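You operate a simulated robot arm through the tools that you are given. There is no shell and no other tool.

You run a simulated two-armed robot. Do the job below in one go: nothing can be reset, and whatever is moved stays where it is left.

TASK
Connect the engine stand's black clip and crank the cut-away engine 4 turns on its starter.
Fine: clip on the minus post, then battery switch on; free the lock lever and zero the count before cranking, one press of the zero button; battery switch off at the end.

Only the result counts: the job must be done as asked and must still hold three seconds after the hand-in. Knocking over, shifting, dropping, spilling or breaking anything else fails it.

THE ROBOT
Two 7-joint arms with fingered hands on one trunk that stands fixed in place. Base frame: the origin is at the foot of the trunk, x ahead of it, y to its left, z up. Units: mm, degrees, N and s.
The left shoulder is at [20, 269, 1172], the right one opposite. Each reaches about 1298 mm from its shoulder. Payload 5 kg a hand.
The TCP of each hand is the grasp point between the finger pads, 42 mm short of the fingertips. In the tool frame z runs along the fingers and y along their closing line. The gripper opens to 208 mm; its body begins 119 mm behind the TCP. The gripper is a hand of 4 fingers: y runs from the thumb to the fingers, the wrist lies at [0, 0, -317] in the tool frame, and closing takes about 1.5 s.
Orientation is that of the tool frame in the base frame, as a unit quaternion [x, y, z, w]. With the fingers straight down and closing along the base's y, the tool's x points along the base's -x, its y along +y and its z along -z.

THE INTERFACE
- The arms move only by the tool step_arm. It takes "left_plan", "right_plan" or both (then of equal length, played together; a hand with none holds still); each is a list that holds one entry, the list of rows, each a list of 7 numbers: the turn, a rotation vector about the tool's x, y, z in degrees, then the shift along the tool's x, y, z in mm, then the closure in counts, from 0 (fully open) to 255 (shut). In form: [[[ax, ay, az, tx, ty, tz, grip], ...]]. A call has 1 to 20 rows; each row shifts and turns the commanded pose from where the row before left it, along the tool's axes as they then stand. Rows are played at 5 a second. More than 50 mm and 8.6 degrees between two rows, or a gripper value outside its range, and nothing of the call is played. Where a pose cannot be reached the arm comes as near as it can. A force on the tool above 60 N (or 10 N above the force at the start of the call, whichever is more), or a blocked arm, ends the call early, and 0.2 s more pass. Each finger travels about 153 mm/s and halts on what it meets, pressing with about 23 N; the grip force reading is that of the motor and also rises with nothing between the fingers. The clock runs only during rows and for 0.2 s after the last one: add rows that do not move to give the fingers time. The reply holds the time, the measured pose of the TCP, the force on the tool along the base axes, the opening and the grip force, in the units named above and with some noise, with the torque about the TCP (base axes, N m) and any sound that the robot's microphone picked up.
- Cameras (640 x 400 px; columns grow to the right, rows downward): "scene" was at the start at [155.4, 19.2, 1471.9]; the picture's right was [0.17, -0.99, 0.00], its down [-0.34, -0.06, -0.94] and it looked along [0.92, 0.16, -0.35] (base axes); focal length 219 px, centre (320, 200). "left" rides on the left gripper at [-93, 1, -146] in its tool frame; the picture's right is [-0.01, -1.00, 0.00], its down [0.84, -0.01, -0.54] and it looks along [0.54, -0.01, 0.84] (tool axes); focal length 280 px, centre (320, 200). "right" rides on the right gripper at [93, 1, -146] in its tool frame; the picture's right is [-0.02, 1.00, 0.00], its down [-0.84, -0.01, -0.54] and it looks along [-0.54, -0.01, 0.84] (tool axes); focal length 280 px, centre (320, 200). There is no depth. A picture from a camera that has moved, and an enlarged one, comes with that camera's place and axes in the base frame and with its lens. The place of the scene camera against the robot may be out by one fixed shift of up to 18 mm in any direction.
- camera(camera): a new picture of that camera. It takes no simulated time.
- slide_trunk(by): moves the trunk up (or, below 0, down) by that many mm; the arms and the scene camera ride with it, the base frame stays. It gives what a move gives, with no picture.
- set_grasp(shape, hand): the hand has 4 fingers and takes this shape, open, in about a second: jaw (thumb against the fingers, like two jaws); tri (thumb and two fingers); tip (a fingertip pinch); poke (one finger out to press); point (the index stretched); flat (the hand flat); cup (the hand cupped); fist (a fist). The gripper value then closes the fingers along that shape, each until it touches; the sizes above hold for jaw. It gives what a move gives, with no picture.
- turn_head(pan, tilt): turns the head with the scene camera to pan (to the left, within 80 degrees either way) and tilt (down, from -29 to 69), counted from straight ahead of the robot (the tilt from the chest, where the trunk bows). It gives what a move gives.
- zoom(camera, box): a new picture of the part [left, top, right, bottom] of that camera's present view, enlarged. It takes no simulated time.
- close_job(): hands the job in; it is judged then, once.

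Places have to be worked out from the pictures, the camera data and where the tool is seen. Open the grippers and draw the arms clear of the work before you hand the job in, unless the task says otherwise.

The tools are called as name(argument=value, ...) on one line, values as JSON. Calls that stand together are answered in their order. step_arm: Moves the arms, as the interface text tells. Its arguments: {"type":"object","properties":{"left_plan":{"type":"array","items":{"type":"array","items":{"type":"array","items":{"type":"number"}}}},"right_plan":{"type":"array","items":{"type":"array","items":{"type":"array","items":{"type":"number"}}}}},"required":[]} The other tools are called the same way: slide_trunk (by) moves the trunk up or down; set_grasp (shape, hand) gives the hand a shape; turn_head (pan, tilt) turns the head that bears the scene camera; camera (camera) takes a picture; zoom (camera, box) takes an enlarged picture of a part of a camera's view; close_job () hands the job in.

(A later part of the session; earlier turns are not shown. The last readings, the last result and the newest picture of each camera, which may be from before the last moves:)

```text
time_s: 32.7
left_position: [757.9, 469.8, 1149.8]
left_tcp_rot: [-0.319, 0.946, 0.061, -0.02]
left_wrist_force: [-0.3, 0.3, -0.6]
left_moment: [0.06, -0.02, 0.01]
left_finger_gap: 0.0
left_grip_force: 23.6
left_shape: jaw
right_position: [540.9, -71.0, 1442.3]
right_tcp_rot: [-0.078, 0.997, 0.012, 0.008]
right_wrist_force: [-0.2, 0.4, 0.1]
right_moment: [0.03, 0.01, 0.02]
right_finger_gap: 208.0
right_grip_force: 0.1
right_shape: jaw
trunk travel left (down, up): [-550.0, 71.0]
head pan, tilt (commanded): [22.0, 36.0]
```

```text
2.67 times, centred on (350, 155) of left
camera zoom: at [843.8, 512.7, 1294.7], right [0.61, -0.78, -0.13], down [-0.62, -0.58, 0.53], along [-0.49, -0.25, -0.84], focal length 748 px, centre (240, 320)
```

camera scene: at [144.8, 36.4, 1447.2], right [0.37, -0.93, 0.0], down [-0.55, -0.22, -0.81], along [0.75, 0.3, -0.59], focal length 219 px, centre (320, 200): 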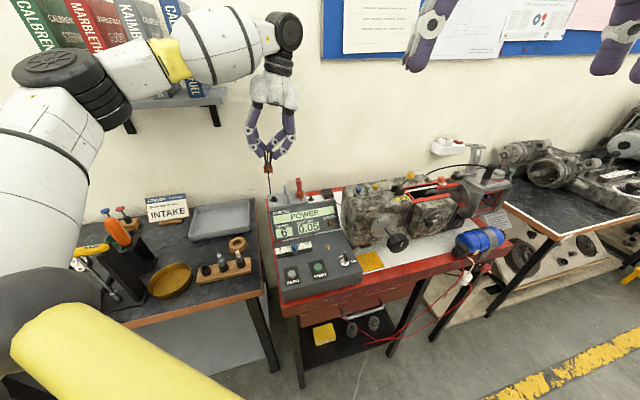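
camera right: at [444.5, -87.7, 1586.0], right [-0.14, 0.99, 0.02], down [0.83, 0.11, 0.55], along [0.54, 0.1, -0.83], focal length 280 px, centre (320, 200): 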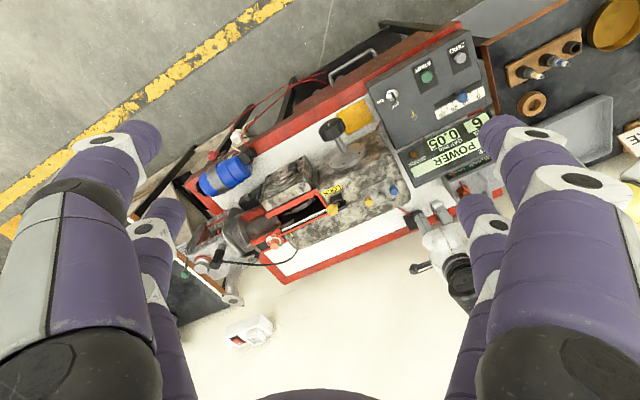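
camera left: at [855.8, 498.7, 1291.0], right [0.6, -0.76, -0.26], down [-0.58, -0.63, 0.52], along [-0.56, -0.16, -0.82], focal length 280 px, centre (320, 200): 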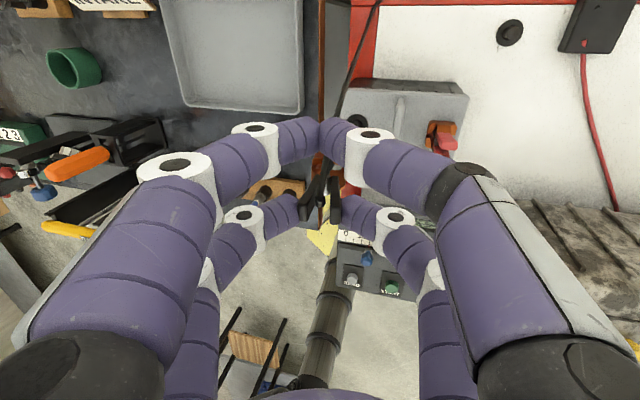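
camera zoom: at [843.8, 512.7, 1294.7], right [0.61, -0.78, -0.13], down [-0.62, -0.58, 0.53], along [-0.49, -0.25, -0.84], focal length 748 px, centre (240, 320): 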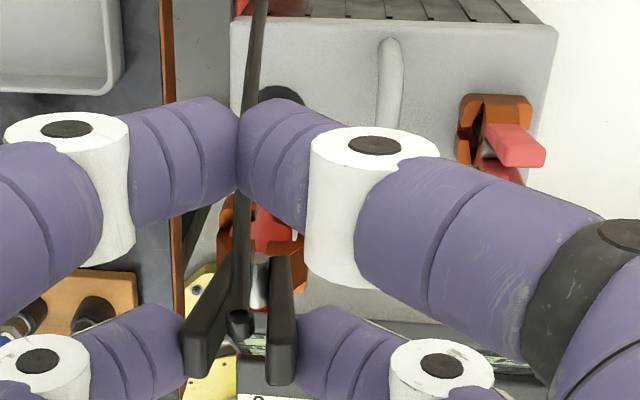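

Now the clip is vertical and its jaws are visibly squeezed open. I'll shift the right hand left ~110 mm to get an independent view of clip and post alignment.

step_arm(right_plan=[[[0, 0, 0, 0, 36, 0, 0], [0, 0, 0, 0, 36, 0, 0], [0, 0, 0, 0, 36, 0, 0], [0, 0, 0, 0, 0, 0, 0]]])

zoom(camera="right", box=[390, 120, 510, 240])

camera(camera="right")

```text
time_s: 33.7
left_position: [758.3, 468.1, 1151.2]
left_tcp_rot: [-0.319, 0.946, 0.062, -0.02]
left_wrist_force: [0.0, -1.3, 0.4]
left_moment: [0.18, -0.01, -0.02]
left_finger_gap: 0.0
left_grip_force: 23.2
left_shape: jaw
right_position: [523.2, 33.0, 1445.7]
right_tcp_rot: [-0.078, 0.997, 0.012, 0.008]
right_wrist_force: [-0.7, -1.0, -0.1]
right_moment: [0.18, 0.01, 0.02]
right_finger_gap: 208.0
right_grip_force: 0.0
right_shape: jaw
trunk travel left (down, up): [-550.0, 71.0]
head pan, tilt (commanded): [22.0, 36.0]
```

```text
3.33 times, centred on (450, 180) of right
camera zoom: at [426.5, 15.8, 1589.7], right [-0.14, 0.99, 0.02], down [0.83, 0.11, 0.55], along [0.54, 0.1, -0.83], focal length 935 px, centre (-113, 267)
```

zoom: 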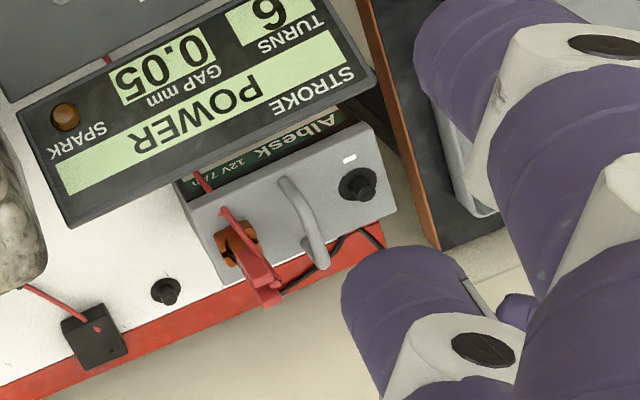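

```text
taken
camera right: at [426.5, 15.8, 1589.7], right [-0.14, 0.99, 0.02], down [0.83, 0.11, 0.55], along [0.54, 0.1, -0.83], focal length 280 px, centre (320, 200)
```

right: 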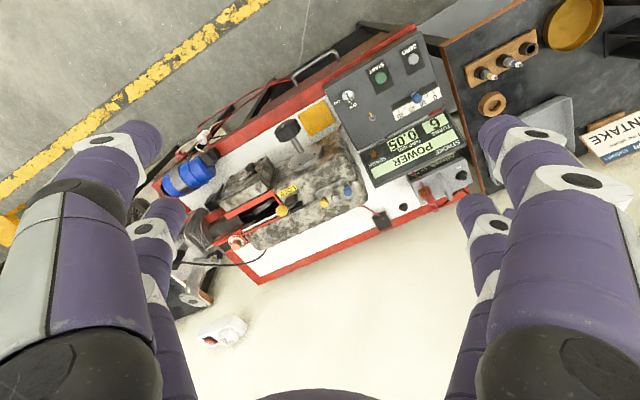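

I'll correct ~6 mm to the left and lower 80 mm so the jaw is just above the post top, then check all views.

step_arm(left_plan=[[[0, 0, 0, 0.6, -1.2, 20, 255], [0, 0, 0, 0.6, -1.2, 20, 255], [0, 0, 0, 0.6, -1.2, 20, 255], [0, 0, 0, 0.6, -1.2, 20, 255], [0, 0, 0, 0, 0, 0, 255]]])

zoom(camera="right", box=[410, 130, 500, 220])

zoom(camera="scene", box=[250, 150, 310, 210])

zoom(camera="left", box=[280, 110, 400, 230])

```text
time_s: 34.9
left_position: [751.8, 473.5, 1073.7]
left_tcp_rot: [-0.32, 0.945, 0.061, -0.02]
left_wrist_force: [-0.1, 0.5, -0.1]
left_moment: [0.03, -0.01, 0.0]
left_finger_gap: 0.0
left_grip_force: 23.0
left_shape: jaw
right_position: [522.0, 33.9, 1445.2]
right_tcp_rot: [-0.079, 0.997, 0.012, 0.007]
right_wrist_force: [0.2, 0.2, -0.3]
right_moment: [-0.02, -0.01, 0.03]
right_finger_gap: 207.7
right_grip_force: 0.1
right_shape: jaw
trunk travel left (down, up): [-550.0, 71.0]
head pan, tilt (commanded): [22.0, 36.0]
```

```text
4.44 times, centred on (455, 175) of right
camera zoom: at [425.4, 17.3, 1589.7], right [-0.14, 0.99, 0.02], down [0.83, 0.11, 0.55], along [0.55, 0.1, -0.83], focal length 1246 px, centre (-280, 311)
```

zoom: 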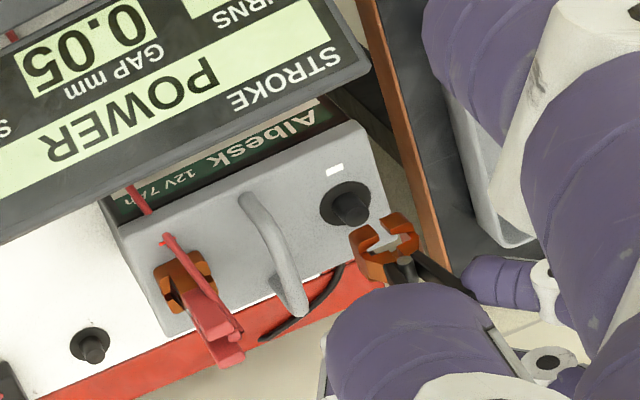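

```text
6.67 times, centred on (280, 180) of scene
camera zoom: at [144.0, 35.7, 1447.4], right [0.37, -0.93, 0.0], down [-0.54, -0.22, -0.81], along [0.75, 0.3, -0.59], focal length 1458 px, centre (587, 333)
```

zoom: 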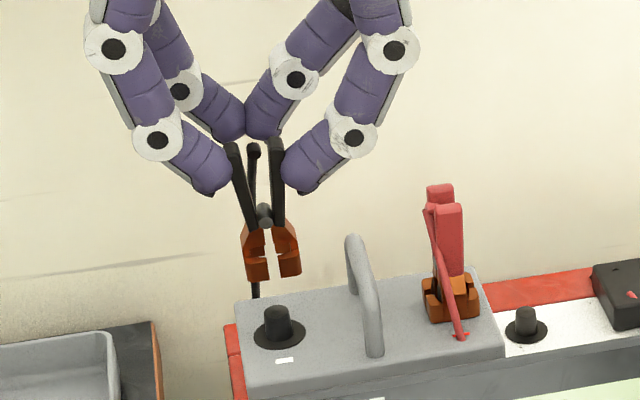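

```text
3.33 times, centred on (340, 170) of left
camera zoom: at [837.2, 515.7, 1218.1], right [0.61, -0.78, -0.13], down [-0.62, -0.58, 0.53], along [-0.49, -0.25, -0.84], focal length 935 px, centre (253, 300)
```

zoom: 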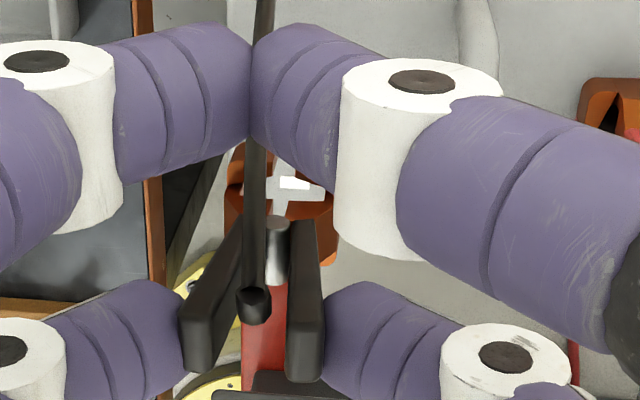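

Lateral alignment agrees in all three views (clip axis ≈ [732, 463] over post [732, 464]). I'll lower 28 mm and check that the post enters the open jaw.

step_arm(left_plan=[[[0, 0, 0, 0, -0.9, 6.95, 255], [0, 0, 0, 0, -0.9, 6.95, 255], [0, 0, 0, 0, -0.9, 6.95, 255], [0, 0, 0, 0, -0.9, 6.95, 255], [0, 0, 0, 0, 0, 0, 255]]])

zoom(camera="right", box=[430, 140, 490, 200])

zoom(camera="scene", box=[255, 160, 305, 210])

zoom(camera="left", box=[290, 130, 370, 210])

```text
time_s: 36.1
left_position: [748.1, 465.7, 1060.5]
left_tcp_rot: [-0.318, 0.946, 0.06, -0.01]
left_wrist_force: [0.1, -0.2, -0.9]
left_moment: [0.01, 0.0, -0.02]
left_finger_gap: 0.0
left_grip_force: 23.0
left_shape: jaw
right_position: [512.4, 27.3, 1449.6]
right_tcp_rot: [-0.079, 0.997, 0.014, 0.012]
right_wrist_force: [0.1, 0.0, 0.2]
right_moment: [0.0, -0.02, -0.01]
right_finger_gap: 207.8
right_grip_force: 0.1
right_shape: jaw
trunk travel left (down, up): [-550.0, 71.0]
head pan, tilt (commanded): [22.0, 36.0]
```

```text
6.67 times, centred on (460, 170) of right
camera zoom: at [415.6, 8.5, 1593.0], right [-0.14, 0.99, 0.03], down [0.82, 0.1, 0.56], along [0.55, 0.1, -0.83], focal length 1869 px, centre (-613, 400)
```

zoom: 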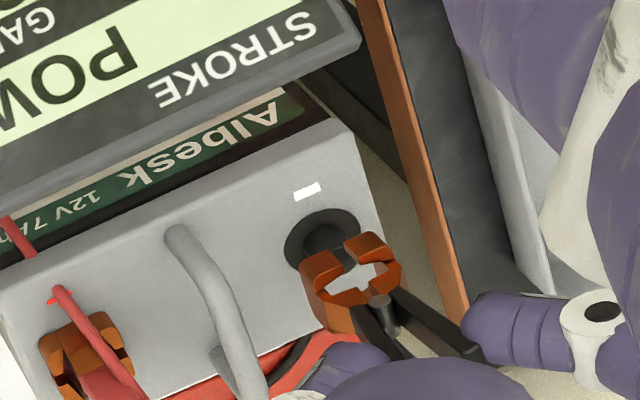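

```text
8.00 times, centred on (280, 185) of scene
camera zoom: at [135.2, 27.9, 1448.9], right [0.37, -0.93, 0.0], down [-0.54, -0.21, -0.81], along [0.75, 0.31, -0.58], focal length 1750 px, centre (640, 320)
```

zoom: 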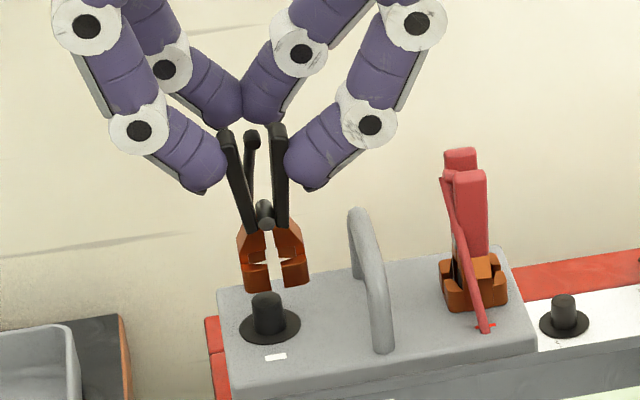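

```text
5.00 times, centred on (330, 170) of left
camera zoom: at [831.0, 507.9, 1206.7], right [0.61, -0.78, -0.12], down [-0.63, -0.58, 0.52], along [-0.47, -0.24, -0.85], focal length 1402 px, centre (270, 350)
```

zoom: 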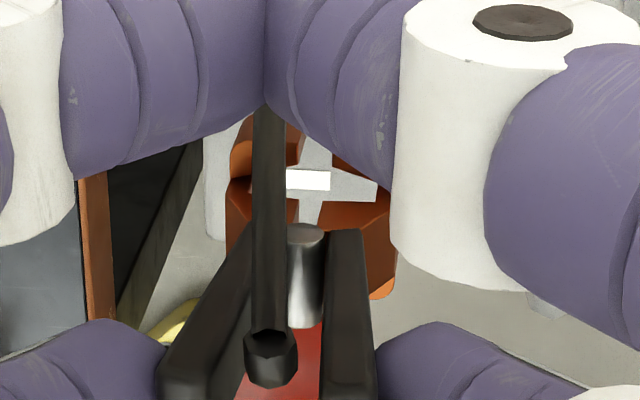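

The whole trunk shifted slightly back (scene camera and right hand moved) though the left tool force is ~0, so some other part of the left arm is touching something. I'll look before moving on.

camera(camera="scene")

camera(camera="right")

camera(camera="left")

```text
taken
camera scene: at [135.2, 27.9, 1448.9], right [0.37, -0.93, 0.0], down [-0.54, -0.21, -0.81], along [0.75, 0.31, -0.58], focal length 219 px, centre (320, 200)
```

scene: 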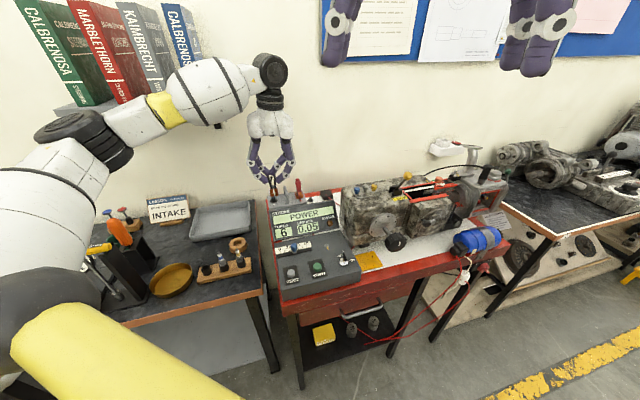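

```text
taken
camera right: at [415.6, 8.5, 1593.0], right [-0.14, 0.99, 0.03], down [0.82, 0.1, 0.56], along [0.55, 0.1, -0.83], focal length 280 px, centre (320, 200)
```

right: 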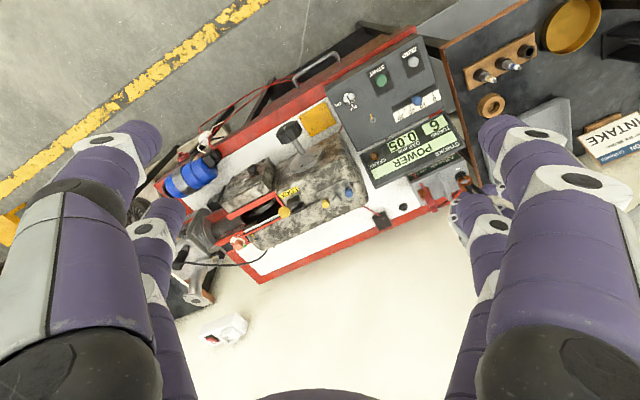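

```text
taken
camera left: at [831.0, 507.9, 1206.7], right [0.61, -0.78, -0.12], down [-0.63, -0.58, 0.52], along [-0.47, -0.24, -0.85], focal length 280 px, centre (320, 200)
```

left: 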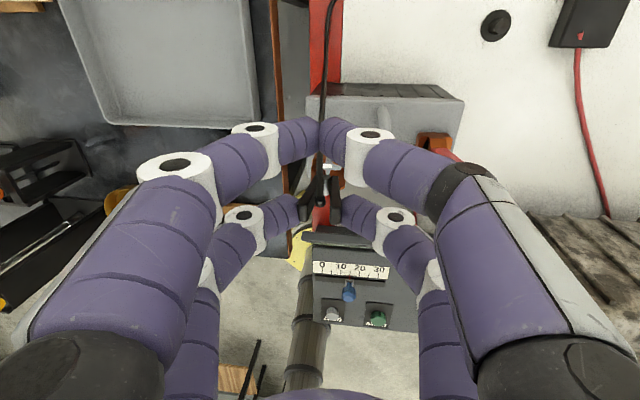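

No obvious contact visible. I'll hold still for a moment and read the positions again to see whether the sway was transient.

step_arm(left_plan=[[[0, 0, 0, 0, 0, 0, 255], [0, 0, 0, 0, 0, 0, 255]]])

turn_head(pan=50, tilt=30)

camera(camera="scene")

```text
time_s: 36.7
left_position: [748.0, 467.2, 1059.8]
left_tcp_rot: [-0.319, 0.946, 0.061, -0.011]
left_wrist_force: [0.8, -0.2, -0.3]
left_moment: [0.02, 0.0, -0.01]
left_finger_gap: 0.0
left_grip_force: 23.0
left_shape: jaw
right_position: [512.3, 26.5, 1449.0]
right_tcp_rot: [-0.079, 0.997, 0.015, 0.012]
right_wrist_force: [0.2, -0.3, 0.1]
right_moment: [0.0, 0.0, 0.0]
right_finger_gap: 208.2
right_grip_force: 0.2
right_shape: jaw
trunk travel left (down, up): [-550.0, 71.0]
head pan, tilt (commanded): [22.0, 36.0]
```

```text
time_s: 37.6
left_position: [747.9, 466.9, 1057.7]
left_tcp_rot: [-0.319, 0.946, 0.061, -0.01]
left_wrist_force: [-0.5, 0.7, 0.3]
left_moment: [-0.03, 0.02, 0.01]
left_finger_gap: 0.0
left_grip_force: 22.7
left_shape: jaw
right_position: [512.7, 25.7, 1449.8]
right_tcp_rot: [-0.078, 0.997, 0.016, 0.012]
right_wrist_force: [0.1, 0.2, -0.4]
right_moment: [0.0, 0.01, 0.01]
right_finger_gap: 208.1
right_grip_force: 0.1
right_shape: jaw
trunk travel left (down, up): [-550.0, 71.0]
head pan, tilt (commanded): [50.0, 30.0]
```

```text
taken
camera scene: at [112.2, 63.4, 1458.1], right [0.77, -0.64, 0.0], down [-0.32, -0.38, -0.87], along [0.56, 0.67, -0.49], focal length 219 px, centre (320, 200)
```

scene: 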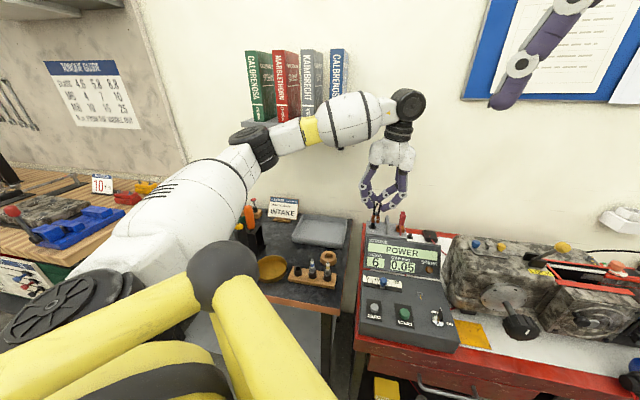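

The shift is steady and points away from the wall, so the forearm is probably touching something (perhaps the shelf). I'll raise the hand back 16 mm and see whether the trunk recovers.

step_arm(left_plan=[[[0, 0, 0, 0, 1, -8, 255], [0, 0, 0, 0, 1, -8, 255], [0, 0, 0, 0, 0, 0, 255]]])

zoom(camera="scene", box=[220, 40, 440, 180])

```text
time_s: 38.4
left_position: [743.4, 468.4, 1064.8]
left_tcp_rot: [-0.318, 0.946, 0.064, -0.017]
left_wrist_force: [0.8, 0.9, -1.2]
left_moment: [0.01, 0.05, 0.02]
left_finger_gap: 0.3
left_grip_force: 23.4
left_shape: jaw
right_position: [512.5, 29.4, 1450.4]
right_tcp_rot: [-0.079, 0.997, 0.014, 0.012]
right_wrist_force: [0.4, 0.2, 0.0]
right_moment: [-0.01, 0.04, 0.0]
right_finger_gap: 208.1
right_grip_force: 0.1
right_shape: jaw
trunk travel left (down, up): [-550.0, 71.0]
head pan, tilt (commanded): [50.0, 30.0]
```

```text
2.86 times, centred on (330, 110) of scene
camera zoom: at [111.6, 66.2, 1457.3], right [0.77, -0.64, 0.0], down [-0.31, -0.38, -0.87], along [0.56, 0.67, -0.49], focal length 625 px, centre (291, 457)
```

zoom: 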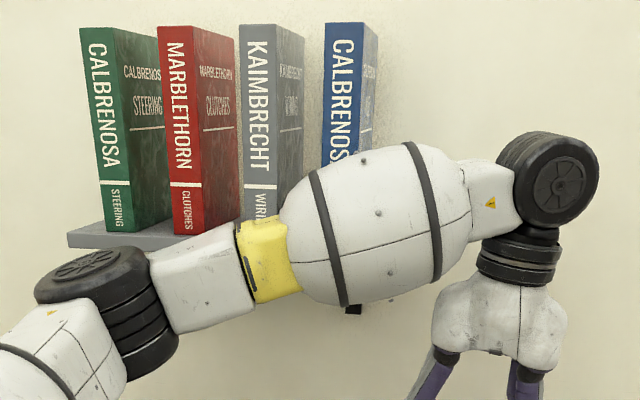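

The forearm crosses right in front of the bookshelf, so contact there is plausible. I'll move the hand 40 mm away from the wall (clip still above the post height) and see if the trunk returns.

step_arm(left_plan=[[[0, 0, 0, 0, 1, -10, 255], [0, 0, 0, 20, 0, 0, 255], [0, 0, 0, 20, 0, 0, 255], [0, 0, 0, 0, 0, 0, 255], [0, 0, 0, 0, 0, 0, 255]]])

zoom(camera="scene", box=[220, 40, 440, 180])

```text
time_s: 39.6
left_position: [719.9, 450.8, 1070.4]
left_tcp_rot: [-0.32, 0.945, 0.062, -0.022]
left_wrist_force: [0.0, 0.1, -0.3]
left_moment: [0.04, -0.08, -0.01]
left_finger_gap: 0.0
left_grip_force: 23.6
left_shape: jaw
right_position: [521.4, 34.8, 1445.6]
right_tcp_rot: [-0.08, 0.997, 0.011, 0.008]
right_wrist_force: [-0.3, -0.6, -0.2]
right_moment: [0.06, -0.06, 0.02]
right_finger_gap: 208.1
right_grip_force: 0.0
right_shape: jaw
trunk travel left (down, up): [-550.0, 71.0]
head pan, tilt (commanded): [50.0, 30.0]
```

```text
2.86 times, centred on (330, 110) of scene
camera zoom: at [121.4, 72.5, 1456.5], right [0.77, -0.64, 0.0], down [-0.32, -0.38, -0.87], along [0.56, 0.66, -0.5], focal length 625 px, centre (291, 457)
```

zoom: 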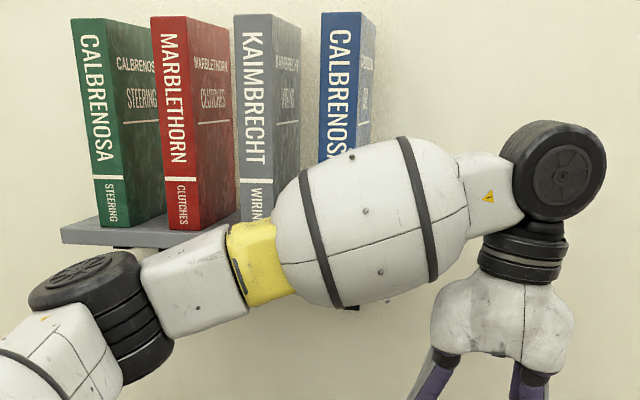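

Confirmed: the trunk recovered, so the forearm was touching the shelf in that yaw. I'll raise the clip again, rotate the hand back -90° (wrist then leans toward the robot, ~67 mm more clearance from the shelf), and approach the post that way.

step_arm(left_plan=[[[0, 0, 0, 0, 5.1, -39.7, 255], [0, 0, 0, 0, 5.1, -39.7, 255], [0, -0.6, 4.5, 0, 0, 0, 255], [0, -1.05, 8.1, 0, 0, 0, 255], [0, -1.05, 8.1, 0, 0, 0, 255], [0, -1.05, 8.1, 0, 0, 0, 255], [0, -1.05, 8.1, 0, 0, 0, 255], [0, -1.05, 8.1, 0, 0, 0, 255], [0, -1.05, 8.1, 0, 0, 0, 255], [0, -1.05, 8.1, 0, 0, 0, 255], [0, -1.05, 8.1, 0, 0, 0, 255], [0, -1.05, 8.1, 0, 0, 0, 255], [0, -1.05, 8.1, 0, 0, 0, 255], [0, -0.5, 4.1, 0, 0, 0, 255], [0, 0, 0, 0, 0, 0, 255]]])

turn_head(pan=22, tilt=36)

zoom(camera="scene", box=[230, 120, 330, 210])

camera(camera="left")

```text
time_s: 42.8
left_position: [722.0, 448.4, 1149.6]
left_tcp_rot: [0.446, 0.893, 0.058, 0.028]
left_wrist_force: [0.6, -0.4, -1.6]
left_moment: [0.0, -0.01, 0.01]
left_finger_gap: 0.0
left_grip_force: 23.4
left_shape: jaw
right_position: [522.7, 35.7, 1444.8]
right_tcp_rot: [-0.08, 0.997, 0.011, 0.008]
right_wrist_force: [0.3, 0.3, -0.3]
right_moment: [0.0, -0.03, 0.01]
right_finger_gap: 208.0
right_grip_force: 0.0
right_shape: jaw
trunk travel left (down, up): [-550.0, 71.0]
head pan, tilt (commanded): [50.0, 30.0]
```

```text
time_s: 43.7
left_position: [721.5, 447.7, 1149.1]
left_tcp_rot: [0.444, 0.893, 0.058, 0.028]
left_wrist_force: [-0.1, -1.3, -0.7]
left_moment: [0.0, 0.02, 0.01]
left_finger_gap: 0.1
left_grip_force: 22.8
left_shape: jaw
right_position: [521.7, 34.1, 1446.2]
right_tcp_rot: [-0.079, 0.997, 0.011, 0.008]
right_wrist_force: [-0.8, 0.3, -0.6]
right_moment: [0.0, 0.0, -0.01]
right_finger_gap: 208.1
right_grip_force: 0.0
right_shape: jaw
trunk travel left (down, up): [-550.0, 71.0]
head pan, tilt (commanded): [22.0, 36.0]
```

```text
4.44 times, centred on (280, 165) of scene
camera zoom: at [144.8, 36.5, 1447.2], right [0.38, -0.93, 0.0], down [-0.54, -0.22, -0.81], along [0.75, 0.3, -0.59], focal length 972 px, centre (498, 356)
```

zoom: 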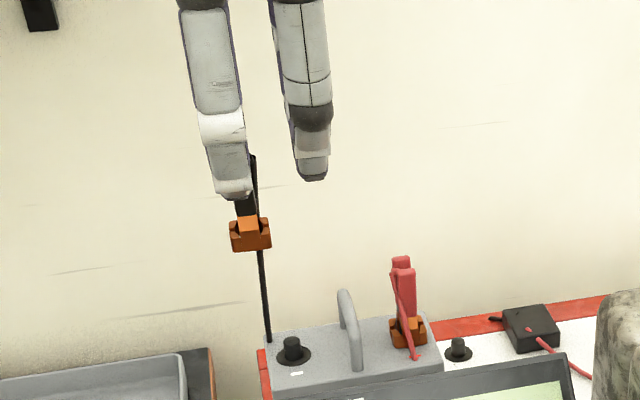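

```text
taken
camera left: at [764.8, 363.2, 1293.3], right [-0.78, -0.61, -0.13], down [-0.57, 0.62, 0.53], along [-0.24, 0.49, -0.84], focal length 280 px, centre (320, 200)
```

left: 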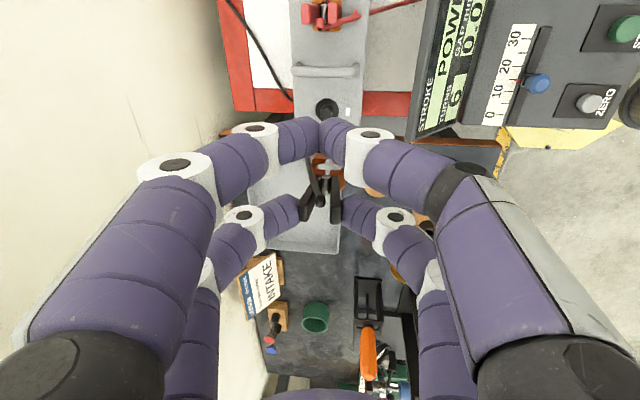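

Now I move over the post and lower to ~25 mm above its top in this orientation, then compare views.

step_arm(left_plan=[[[0, 0, 0, -5.2, 1.3, 23.7, 255], [0, 0, 0, -5.2, 1.3, 23.7, 255], [0, 0, 0, -5.2, 1.3, 23.7, 255], [0, 0, 0, 0, 0, 0, 255]]])

zoom(camera="scene", box=[250, 150, 310, 210])

zoom(camera="left", box=[280, 90, 380, 230])

zoom(camera="right", box=[410, 130, 500, 220])

```text
time_s: 44.7
left_position: [740.0, 443.5, 1079.4]
left_tcp_rot: [0.446, 0.893, 0.059, 0.028]
left_wrist_force: [-0.5, -0.6, 0.4]
left_moment: [0.02, -0.07, -0.01]
left_finger_gap: 0.1
left_grip_force: 23.1
left_shape: jaw
right_position: [520.9, 34.9, 1446.8]
right_tcp_rot: [-0.079, 0.997, 0.012, 0.007]
right_wrist_force: [0.0, 0.3, -0.5]
right_moment: [0.04, -0.1, -0.01]
right_finger_gap: 208.1
right_grip_force: 0.0
right_shape: jaw
trunk travel left (down, up): [-550.0, 71.0]
head pan, tilt (commanded): [22.0, 36.0]
```

```text
6.67 times, centred on (280, 180) of scene
camera zoom: at [144.0, 36.0, 1447.4], right [0.37, -0.93, 0.0], down [-0.54, -0.22, -0.81], along [0.75, 0.3, -0.59], focal length 1458 px, centre (587, 333)
```

zoom: 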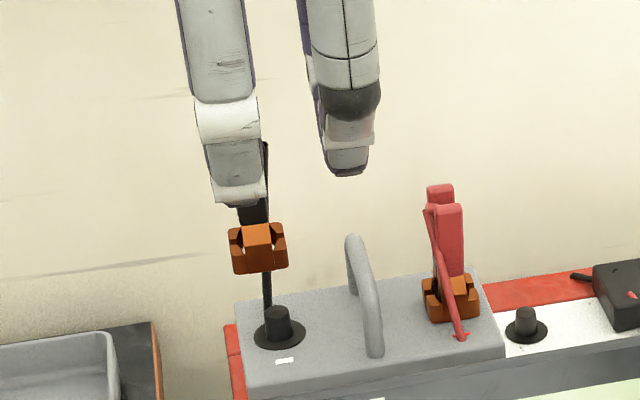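

```text
2.86 times, centred on (330, 160) of left
camera zoom: at [782.9, 358.4, 1223.8], right [-0.78, -0.61, -0.13], down [-0.57, 0.62, 0.53], along [-0.24, 0.49, -0.84], focal length 801 px, centre (291, 314)
```

zoom: 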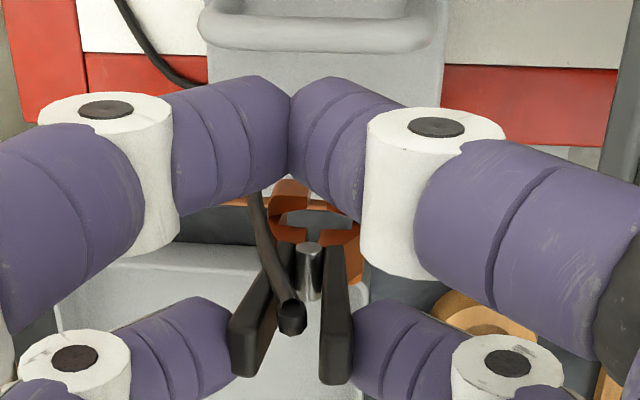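

```text
4.44 times, centred on (455, 175) of right
camera zoom: at [425.3, 17.6, 1589.9], right [-0.14, 0.99, 0.02], down [0.83, 0.11, 0.55], along [0.55, 0.1, -0.83], focal length 1246 px, centre (-280, 311)
```

zoom: 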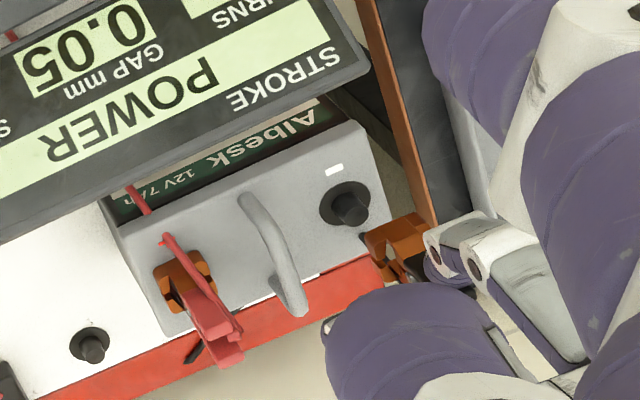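

The scene shows the jaw ~7 mm left of the post because the clip leans ~5-6° sideways in the grip. I'll level it by rotating the hand -6° about tool y, then re-measure.

step_arm(left_plan=[[[0, -3, 0, 0, 0, 0, 255], [0, -3, 0, 0, 0, 0, 255], [0, 0, 0, 0, 0, 0, 255]]])

zoom(camera="scene", box=[250, 160, 300, 210])

zoom(camera="left", box=[280, 110, 380, 230])

zoom(camera="right", box=[430, 150, 480, 200])

```text
time_s: 45.5
left_position: [741.1, 444.5, 1079.8]
left_tcp_rot: [0.448, 0.89, 0.034, 0.076]
left_wrist_force: [-0.3, -0.1, -0.6]
left_moment: [0.0, -0.03, 0.0]
left_finger_gap: 0.0
left_grip_force: 22.9
left_shape: jaw
right_position: [522.6, 35.2, 1446.2]
right_tcp_rot: [-0.078, 0.997, 0.011, 0.007]
right_wrist_force: [-0.9, -1.5, -0.2]
right_moment: [0.06, -0.03, -0.04]
right_finger_gap: 208.0
right_grip_force: 0.0
right_shape: jaw
trunk travel left (down, up): [-550.0, 71.0]
head pan, tilt (commanded): [22.0, 36.0]
```

```text
8.00 times, centred on (275, 185) of scene
camera zoom: at [144.5, 36.1, 1447.2], right [0.37, -0.93, 0.0], down [-0.54, -0.22, -0.81], along [0.75, 0.3, -0.59], focal length 1750 px, centre (680, 320)
```

zoom: 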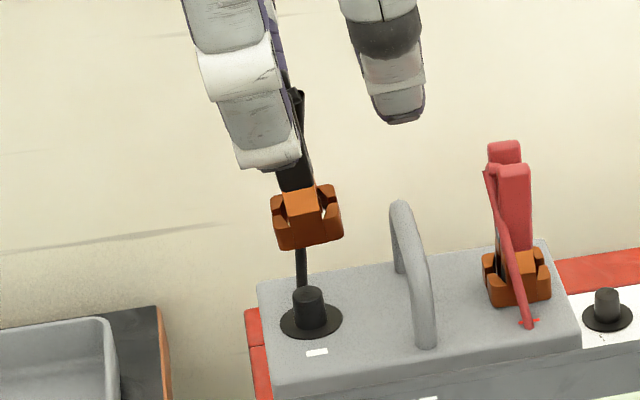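

```text
3.33 times, centred on (330, 170) of left
camera zoom: at [773.3, 370.3, 1232.7], right [-0.78, -0.61, -0.13], down [-0.59, 0.67, 0.44], along [-0.18, 0.42, -0.89], focal length 935 px, centre (287, 300)
```

zoom: 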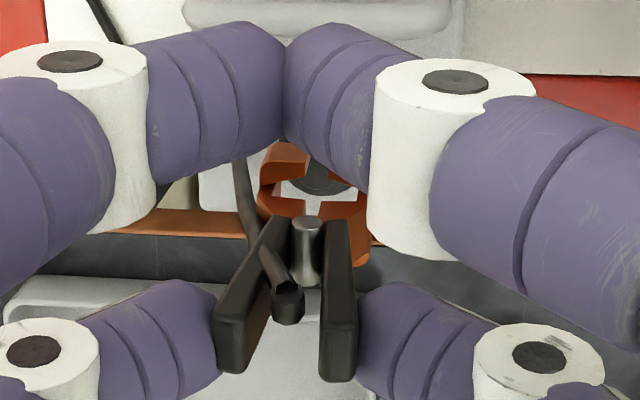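

```text
8.00 times, centred on (455, 175) of right
camera zoom: at [426.0, 17.7, 1589.5], right [-0.14, 0.99, 0.02], down [0.83, 0.11, 0.55], along [0.54, 0.1, -0.83], focal length 2243 px, centre (-760, 400)
```

zoom: 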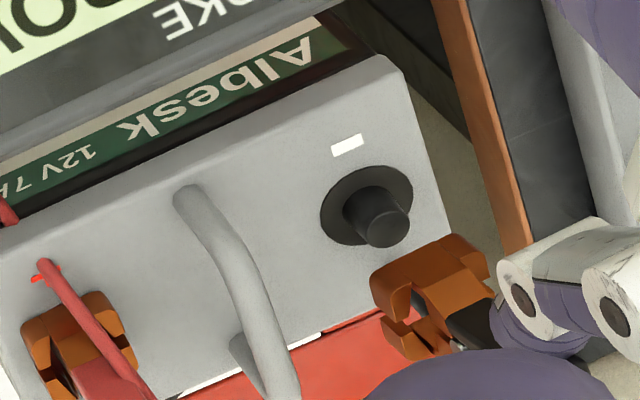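

I need a finer look at the clip's lean; zooming tightly on black and red clips.

zoom(camera="scene", box=[260, 172, 292, 204])

zoom(camera="scene", box=[288, 175, 312, 205])

zoom(camera="left", box=[300, 140, 360, 200])

```text
12.50 times, centred on (276, 188) of scene
camera zoom: at [144.5, 36.1, 1447.2], right [0.37, -0.93, 0.0], down [-0.54, -0.22, -0.81], along [0.75, 0.3, -0.59], focal length 2735 px, centre (870, 350)
```

zoom: 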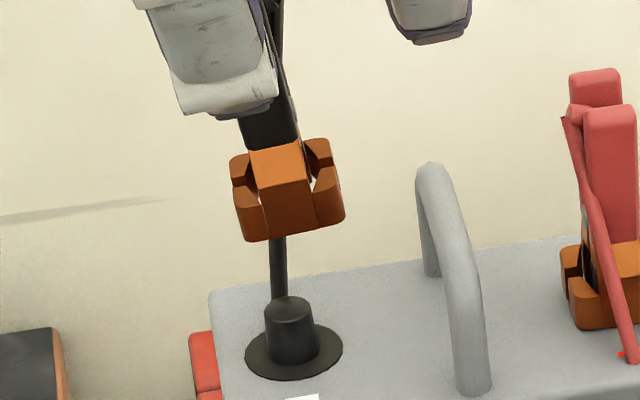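

```text
13.33 times, centred on (300, 190) of scene
camera zoom: at [144.5, 36.1, 1447.2], right [0.37, -0.93, 0.0], down [-0.54, -0.22, -0.81], along [0.75, 0.3, -0.59], focal length 2917 px, centre (587, 333)
```

zoom: 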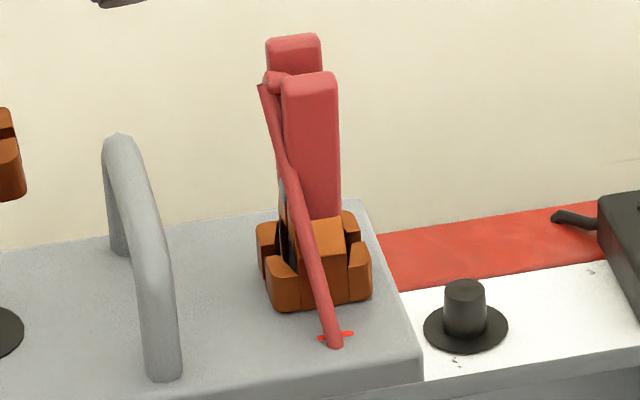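

```text
6.67 times, centred on (330, 170) of left
camera zoom: at [773.3, 370.3, 1232.7], right [-0.78, -0.61, -0.13], down [-0.59, 0.67, 0.44], along [-0.18, 0.42, -0.89], focal length 1869 px, centre (253, 400)
```

zoom: 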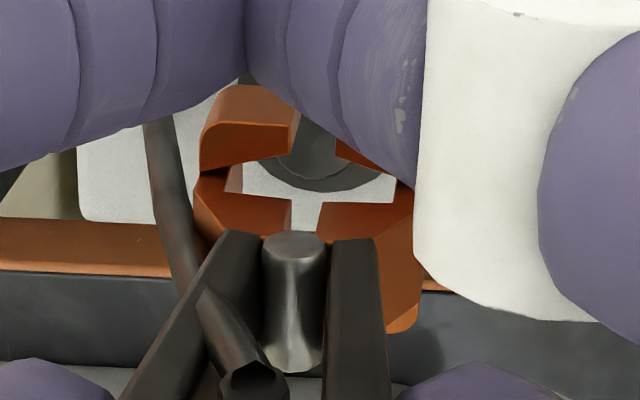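

The tight zoom shows the clip is now over-rotated (bottom to the right ~5°), so it was nearly level before. I'll rotate back +5° and shift ~4 mm right.

step_arm(left_plan=[[[0, 2.5, 0, -2, 0, 0, 255], [0, 2.5, 0, -2, 0, 0, 255], [0, 0, 0, 0, 0, 0, 255]]])

zoom(camera="scene", box=[260, 172, 292, 204])

zoom(camera="left", box=[300, 140, 360, 200])

zoom(camera="right", box=[430, 150, 480, 200])

```text
time_s: 46.3
left_position: [743.0, 440.0, 1080.3]
left_tcp_rot: [0.446, 0.893, 0.054, 0.036]
left_wrist_force: [0.0, 0.1, -0.2]
left_moment: [-0.03, 0.0, -0.01]
left_finger_gap: 0.1
left_grip_force: 23.0
left_shape: jaw
right_position: [522.1, 35.1, 1446.1]
right_tcp_rot: [-0.079, 0.997, 0.01, 0.008]
right_wrist_force: [-0.1, 0.4, -0.1]
right_moment: [-0.01, 0.03, 0.02]
right_finger_gap: 208.0
right_grip_force: 0.1
right_shape: jaw
trunk travel left (down, up): [-550.0, 71.0]
head pan, tilt (commanded): [22.0, 36.0]
```

```text
12.50 times, centred on (276, 188) of scene
camera zoom: at [144.7, 36.4, 1447.2], right [0.37, -0.93, 0.0], down [-0.54, -0.22, -0.81], along [0.75, 0.3, -0.59], focal length 2735 px, centre (870, 350)
```

zoom: 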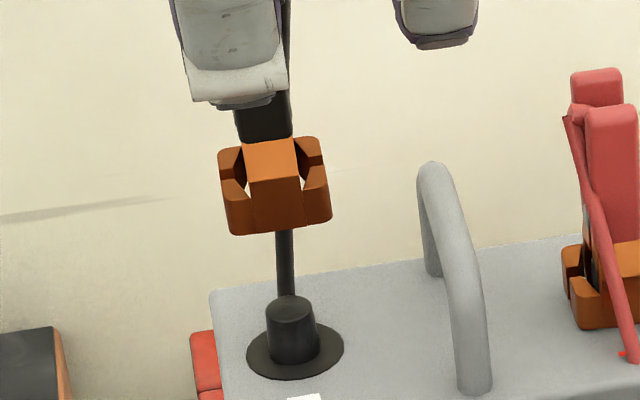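

```text
6.67 times, centred on (330, 170) of left
camera zoom: at [784.7, 357.2, 1225.5], right [-0.78, -0.61, -0.13], down [-0.58, 0.63, 0.52], along [-0.23, 0.48, -0.84], focal length 1869 px, centre (253, 400)
```

zoom: 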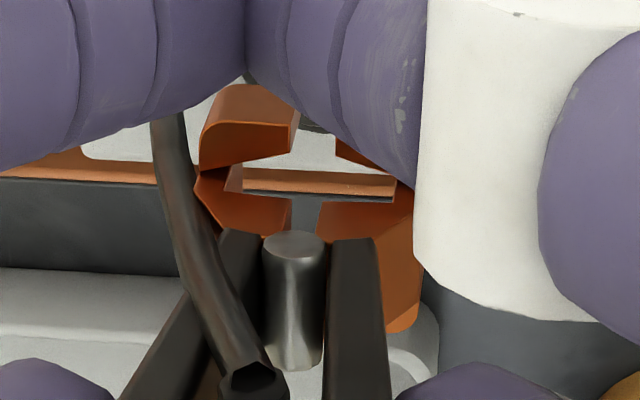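

```text
8.00 times, centred on (455, 175) of right
camera zoom: at [426.2, 18.3, 1589.3], right [-0.14, 0.99, 0.02], down [0.83, 0.11, 0.55], along [0.54, 0.1, -0.83], focal length 2243 px, centre (-760, 400)
```

zoom: 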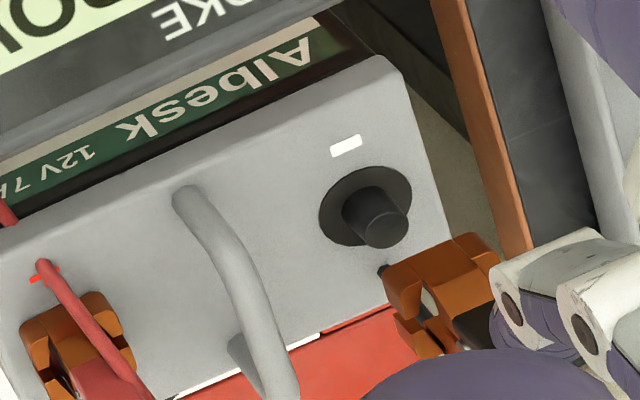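

Lean is now ~2° and the jaw is within ~1-2 mm of the post axis in both directions. Descending 24 mm.

step_arm(left_plan=[[[0, 0, 0, 0.13, -1.03, 7.94, 255], [0, 0, 0, 0.13, -1.03, 7.94, 255], [0, 0, 0, 0.13, -1.03, 7.94, 255], [0, 0, 0, 0, 0, 0, 255]]])

zoom(camera="scene", box=[260, 172, 292, 204])

zoom(camera="left", box=[300, 140, 360, 200])

zoom(camera="right", box=[430, 150, 480, 200])

```text
time_s: 47.3
left_position: [743.7, 440.9, 1054.8]
left_tcp_rot: [0.446, 0.893, 0.054, 0.036]
left_wrist_force: [-0.9, -0.2, -0.5]
left_moment: [0.03, 0.0, -0.02]
left_finger_gap: 0.1
left_grip_force: 22.7
left_shape: jaw
right_position: [522.4, 35.3, 1445.8]
right_tcp_rot: [-0.079, 0.997, 0.011, 0.008]
right_wrist_force: [-0.5, -1.3, 0.5]
right_moment: [0.04, 0.01, -0.01]
right_finger_gap: 207.9
right_grip_force: 0.1
right_shape: jaw
trunk travel left (down, up): [-550.0, 71.0]
head pan, tilt (commanded): [22.0, 36.0]
```

```text
12.50 times, centred on (276, 188) of scene
camera zoom: at [144.6, 36.2, 1447.2], right [0.37, -0.93, 0.0], down [-0.54, -0.22, -0.81], along [0.75, 0.3, -0.59], focal length 2735 px, centre (870, 350)
```

zoom: 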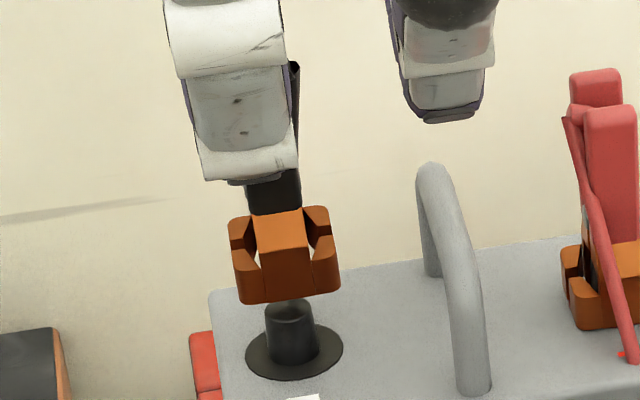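

```text
6.67 times, centred on (330, 170) of left
camera zoom: at [784.5, 357.2, 1200.6], right [-0.78, -0.61, -0.13], down [-0.58, 0.63, 0.52], along [-0.23, 0.48, -0.84], focal length 1869 px, centre (253, 400)
```

zoom: 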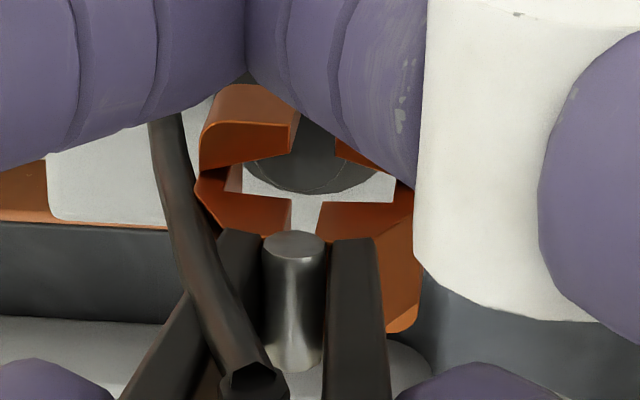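

```text
8.00 times, centred on (455, 175) of right
camera zoom: at [426.1, 17.9, 1589.5], right [-0.14, 0.99, 0.02], down [0.83, 0.11, 0.55], along [0.54, 0.1, -0.83], focal length 2243 px, centre (-760, 400)
```

zoom: 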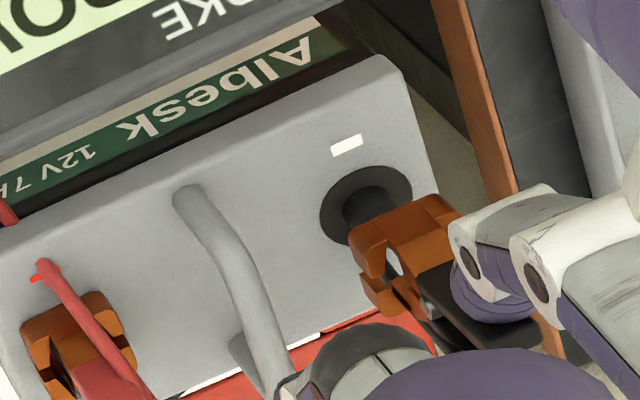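

Well aligned with no arm contact this time. I'll continue down ~20 mm in small steps, watching force.

step_arm(left_plan=[[[0, 0, 0, 0.06, -0.5, 4, 255], [0, 0, 0, 0.06, -0.5, 4, 255], [0, 0, 0, 0.06, -0.5, 4, 255], [0, 0, 0, 0.06, -0.5, 4, 255], [0, 0, 0, 0, 0, 0, 255]]])

zoom(camera="scene", box=[260, 172, 292, 204])

zoom(camera="left", box=[300, 140, 360, 200])

```text
time_s: 48.5
left_position: [744.1, 441.6, 1038.9]
left_tcp_rot: [0.446, 0.893, 0.054, 0.036]
left_wrist_force: [0.3, -0.3, -0.5]
left_moment: [0.0, 0.01, 0.03]
left_finger_gap: 0.0
left_grip_force: 22.8
left_shape: jaw
right_position: [522.7, 35.1, 1445.3]
right_tcp_rot: [-0.079, 0.997, 0.011, 0.008]
right_wrist_force: [-1.6, -1.3, -0.6]
right_moment: [0.04, 0.0, 0.02]
right_finger_gap: 208.1
right_grip_force: 0.1
right_shape: jaw
trunk travel left (down, up): [-550.0, 71.0]
head pan, tilt (commanded): [22.0, 36.0]
```

```text
12.50 times, centred on (276, 188) of scene
camera zoom: at [144.7, 36.3, 1447.2], right [0.37, -0.93, 0.0], down [-0.55, -0.22, -0.81], along [0.75, 0.3, -0.59], focal length 2735 px, centre (870, 350)
```

zoom: 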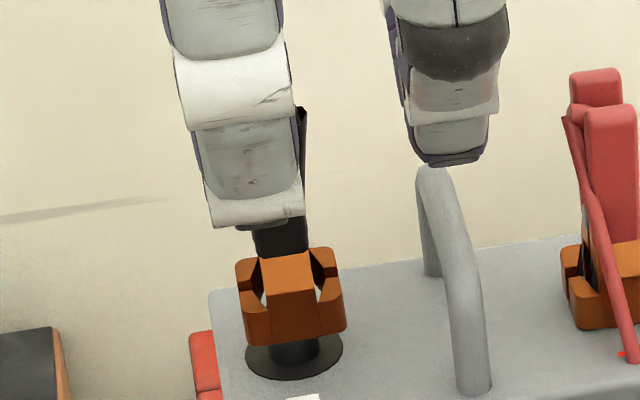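

```text
6.67 times, centred on (330, 170) of left
camera zoom: at [785.8, 358.0, 1184.0], right [-0.78, -0.61, -0.13], down [-0.58, 0.63, 0.52], along [-0.23, 0.48, -0.84], focal length 1869 px, centre (253, 400)
```

zoom: 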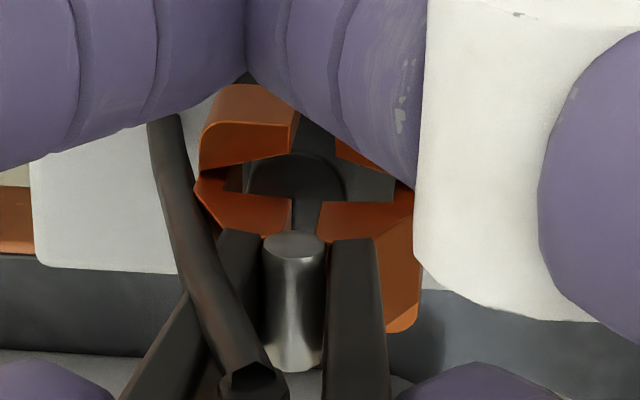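

The post is inside the jaw cavity with no contact force. About 14 mm remain to the collar; I'll go 10 mm more in small steps and check the idle fingers' clearance over the battery handle.

step_arm(left_plan=[[[0, 0, 0, 0.05, 0, 2.5, 255], [0, 0, 0, 0.05, 0, 2.5, 255], [0, 0, 0, 0.05, 0, 2.5, 255], [0, 0, 0, 0.05, 0, 2.5, 255], [0, 0, 0, 0, 0, 0, 255]]])

zoom(camera="scene", box=[260, 172, 292, 204])

zoom(camera="left", box=[300, 140, 360, 200])

zoom(camera="right", box=[430, 150, 480, 200])

```text
time_s: 49.7
left_position: [744.9, 441.9, 1027.5]
left_tcp_rot: [0.446, 0.893, 0.054, 0.037]
left_wrist_force: [0.5, -1.1, -0.6]
left_moment: [0.01, -0.03, -0.02]
left_finger_gap: 0.1
left_grip_force: 22.8
left_shape: jaw
right_position: [522.3, 35.3, 1445.2]
right_tcp_rot: [-0.079, 0.997, 0.011, 0.008]
right_wrist_force: [0.7, -0.6, -0.9]
right_moment: [-0.01, -0.03, 0.02]
right_finger_gap: 207.8
right_grip_force: 0.1
right_shape: jaw
trunk travel left (down, up): [-550.0, 71.0]
head pan, tilt (commanded): [22.0, 36.0]
```

```text
12.50 times, centred on (276, 188) of scene
camera zoom: at [144.8, 36.4, 1447.2], right [0.37, -0.93, 0.0], down [-0.55, -0.22, -0.81], along [0.75, 0.3, -0.59], focal length 2735 px, centre (870, 350)
```

zoom: 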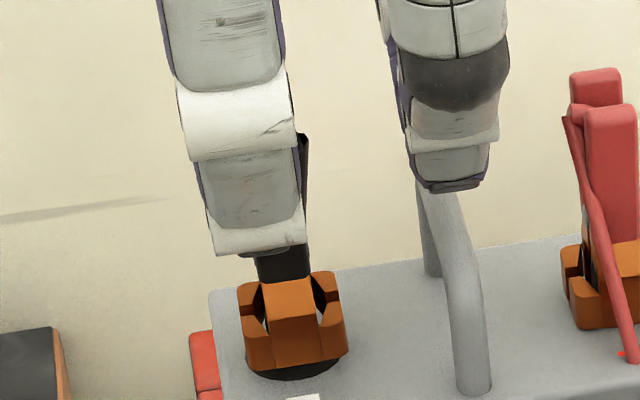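

```text
6.67 times, centred on (330, 170) of left
camera zoom: at [785.5, 358.6, 1174.6], right [-0.78, -0.61, -0.13], down [-0.58, 0.63, 0.52], along [-0.23, 0.48, -0.84], focal length 1869 px, centre (253, 400)
```

zoom: 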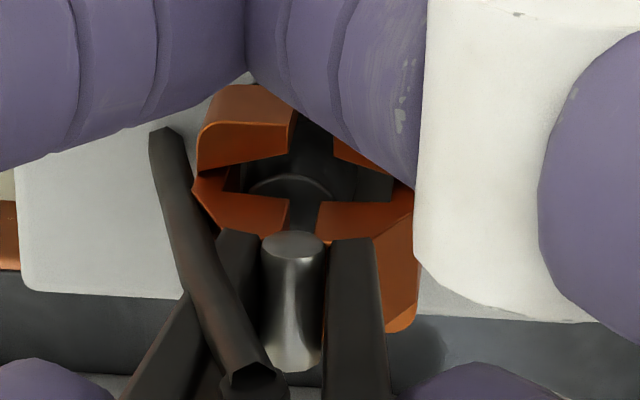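

```text
8.00 times, centred on (455, 175) of right
camera zoom: at [426.3, 18.1, 1589.4], right [-0.14, 0.99, 0.02], down [0.83, 0.11, 0.55], along [0.54, 0.1, -0.83], focal length 2243 px, centre (-760, 400)
```

zoom: 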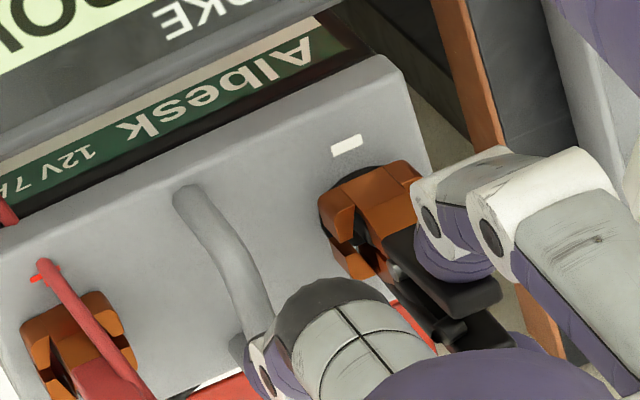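

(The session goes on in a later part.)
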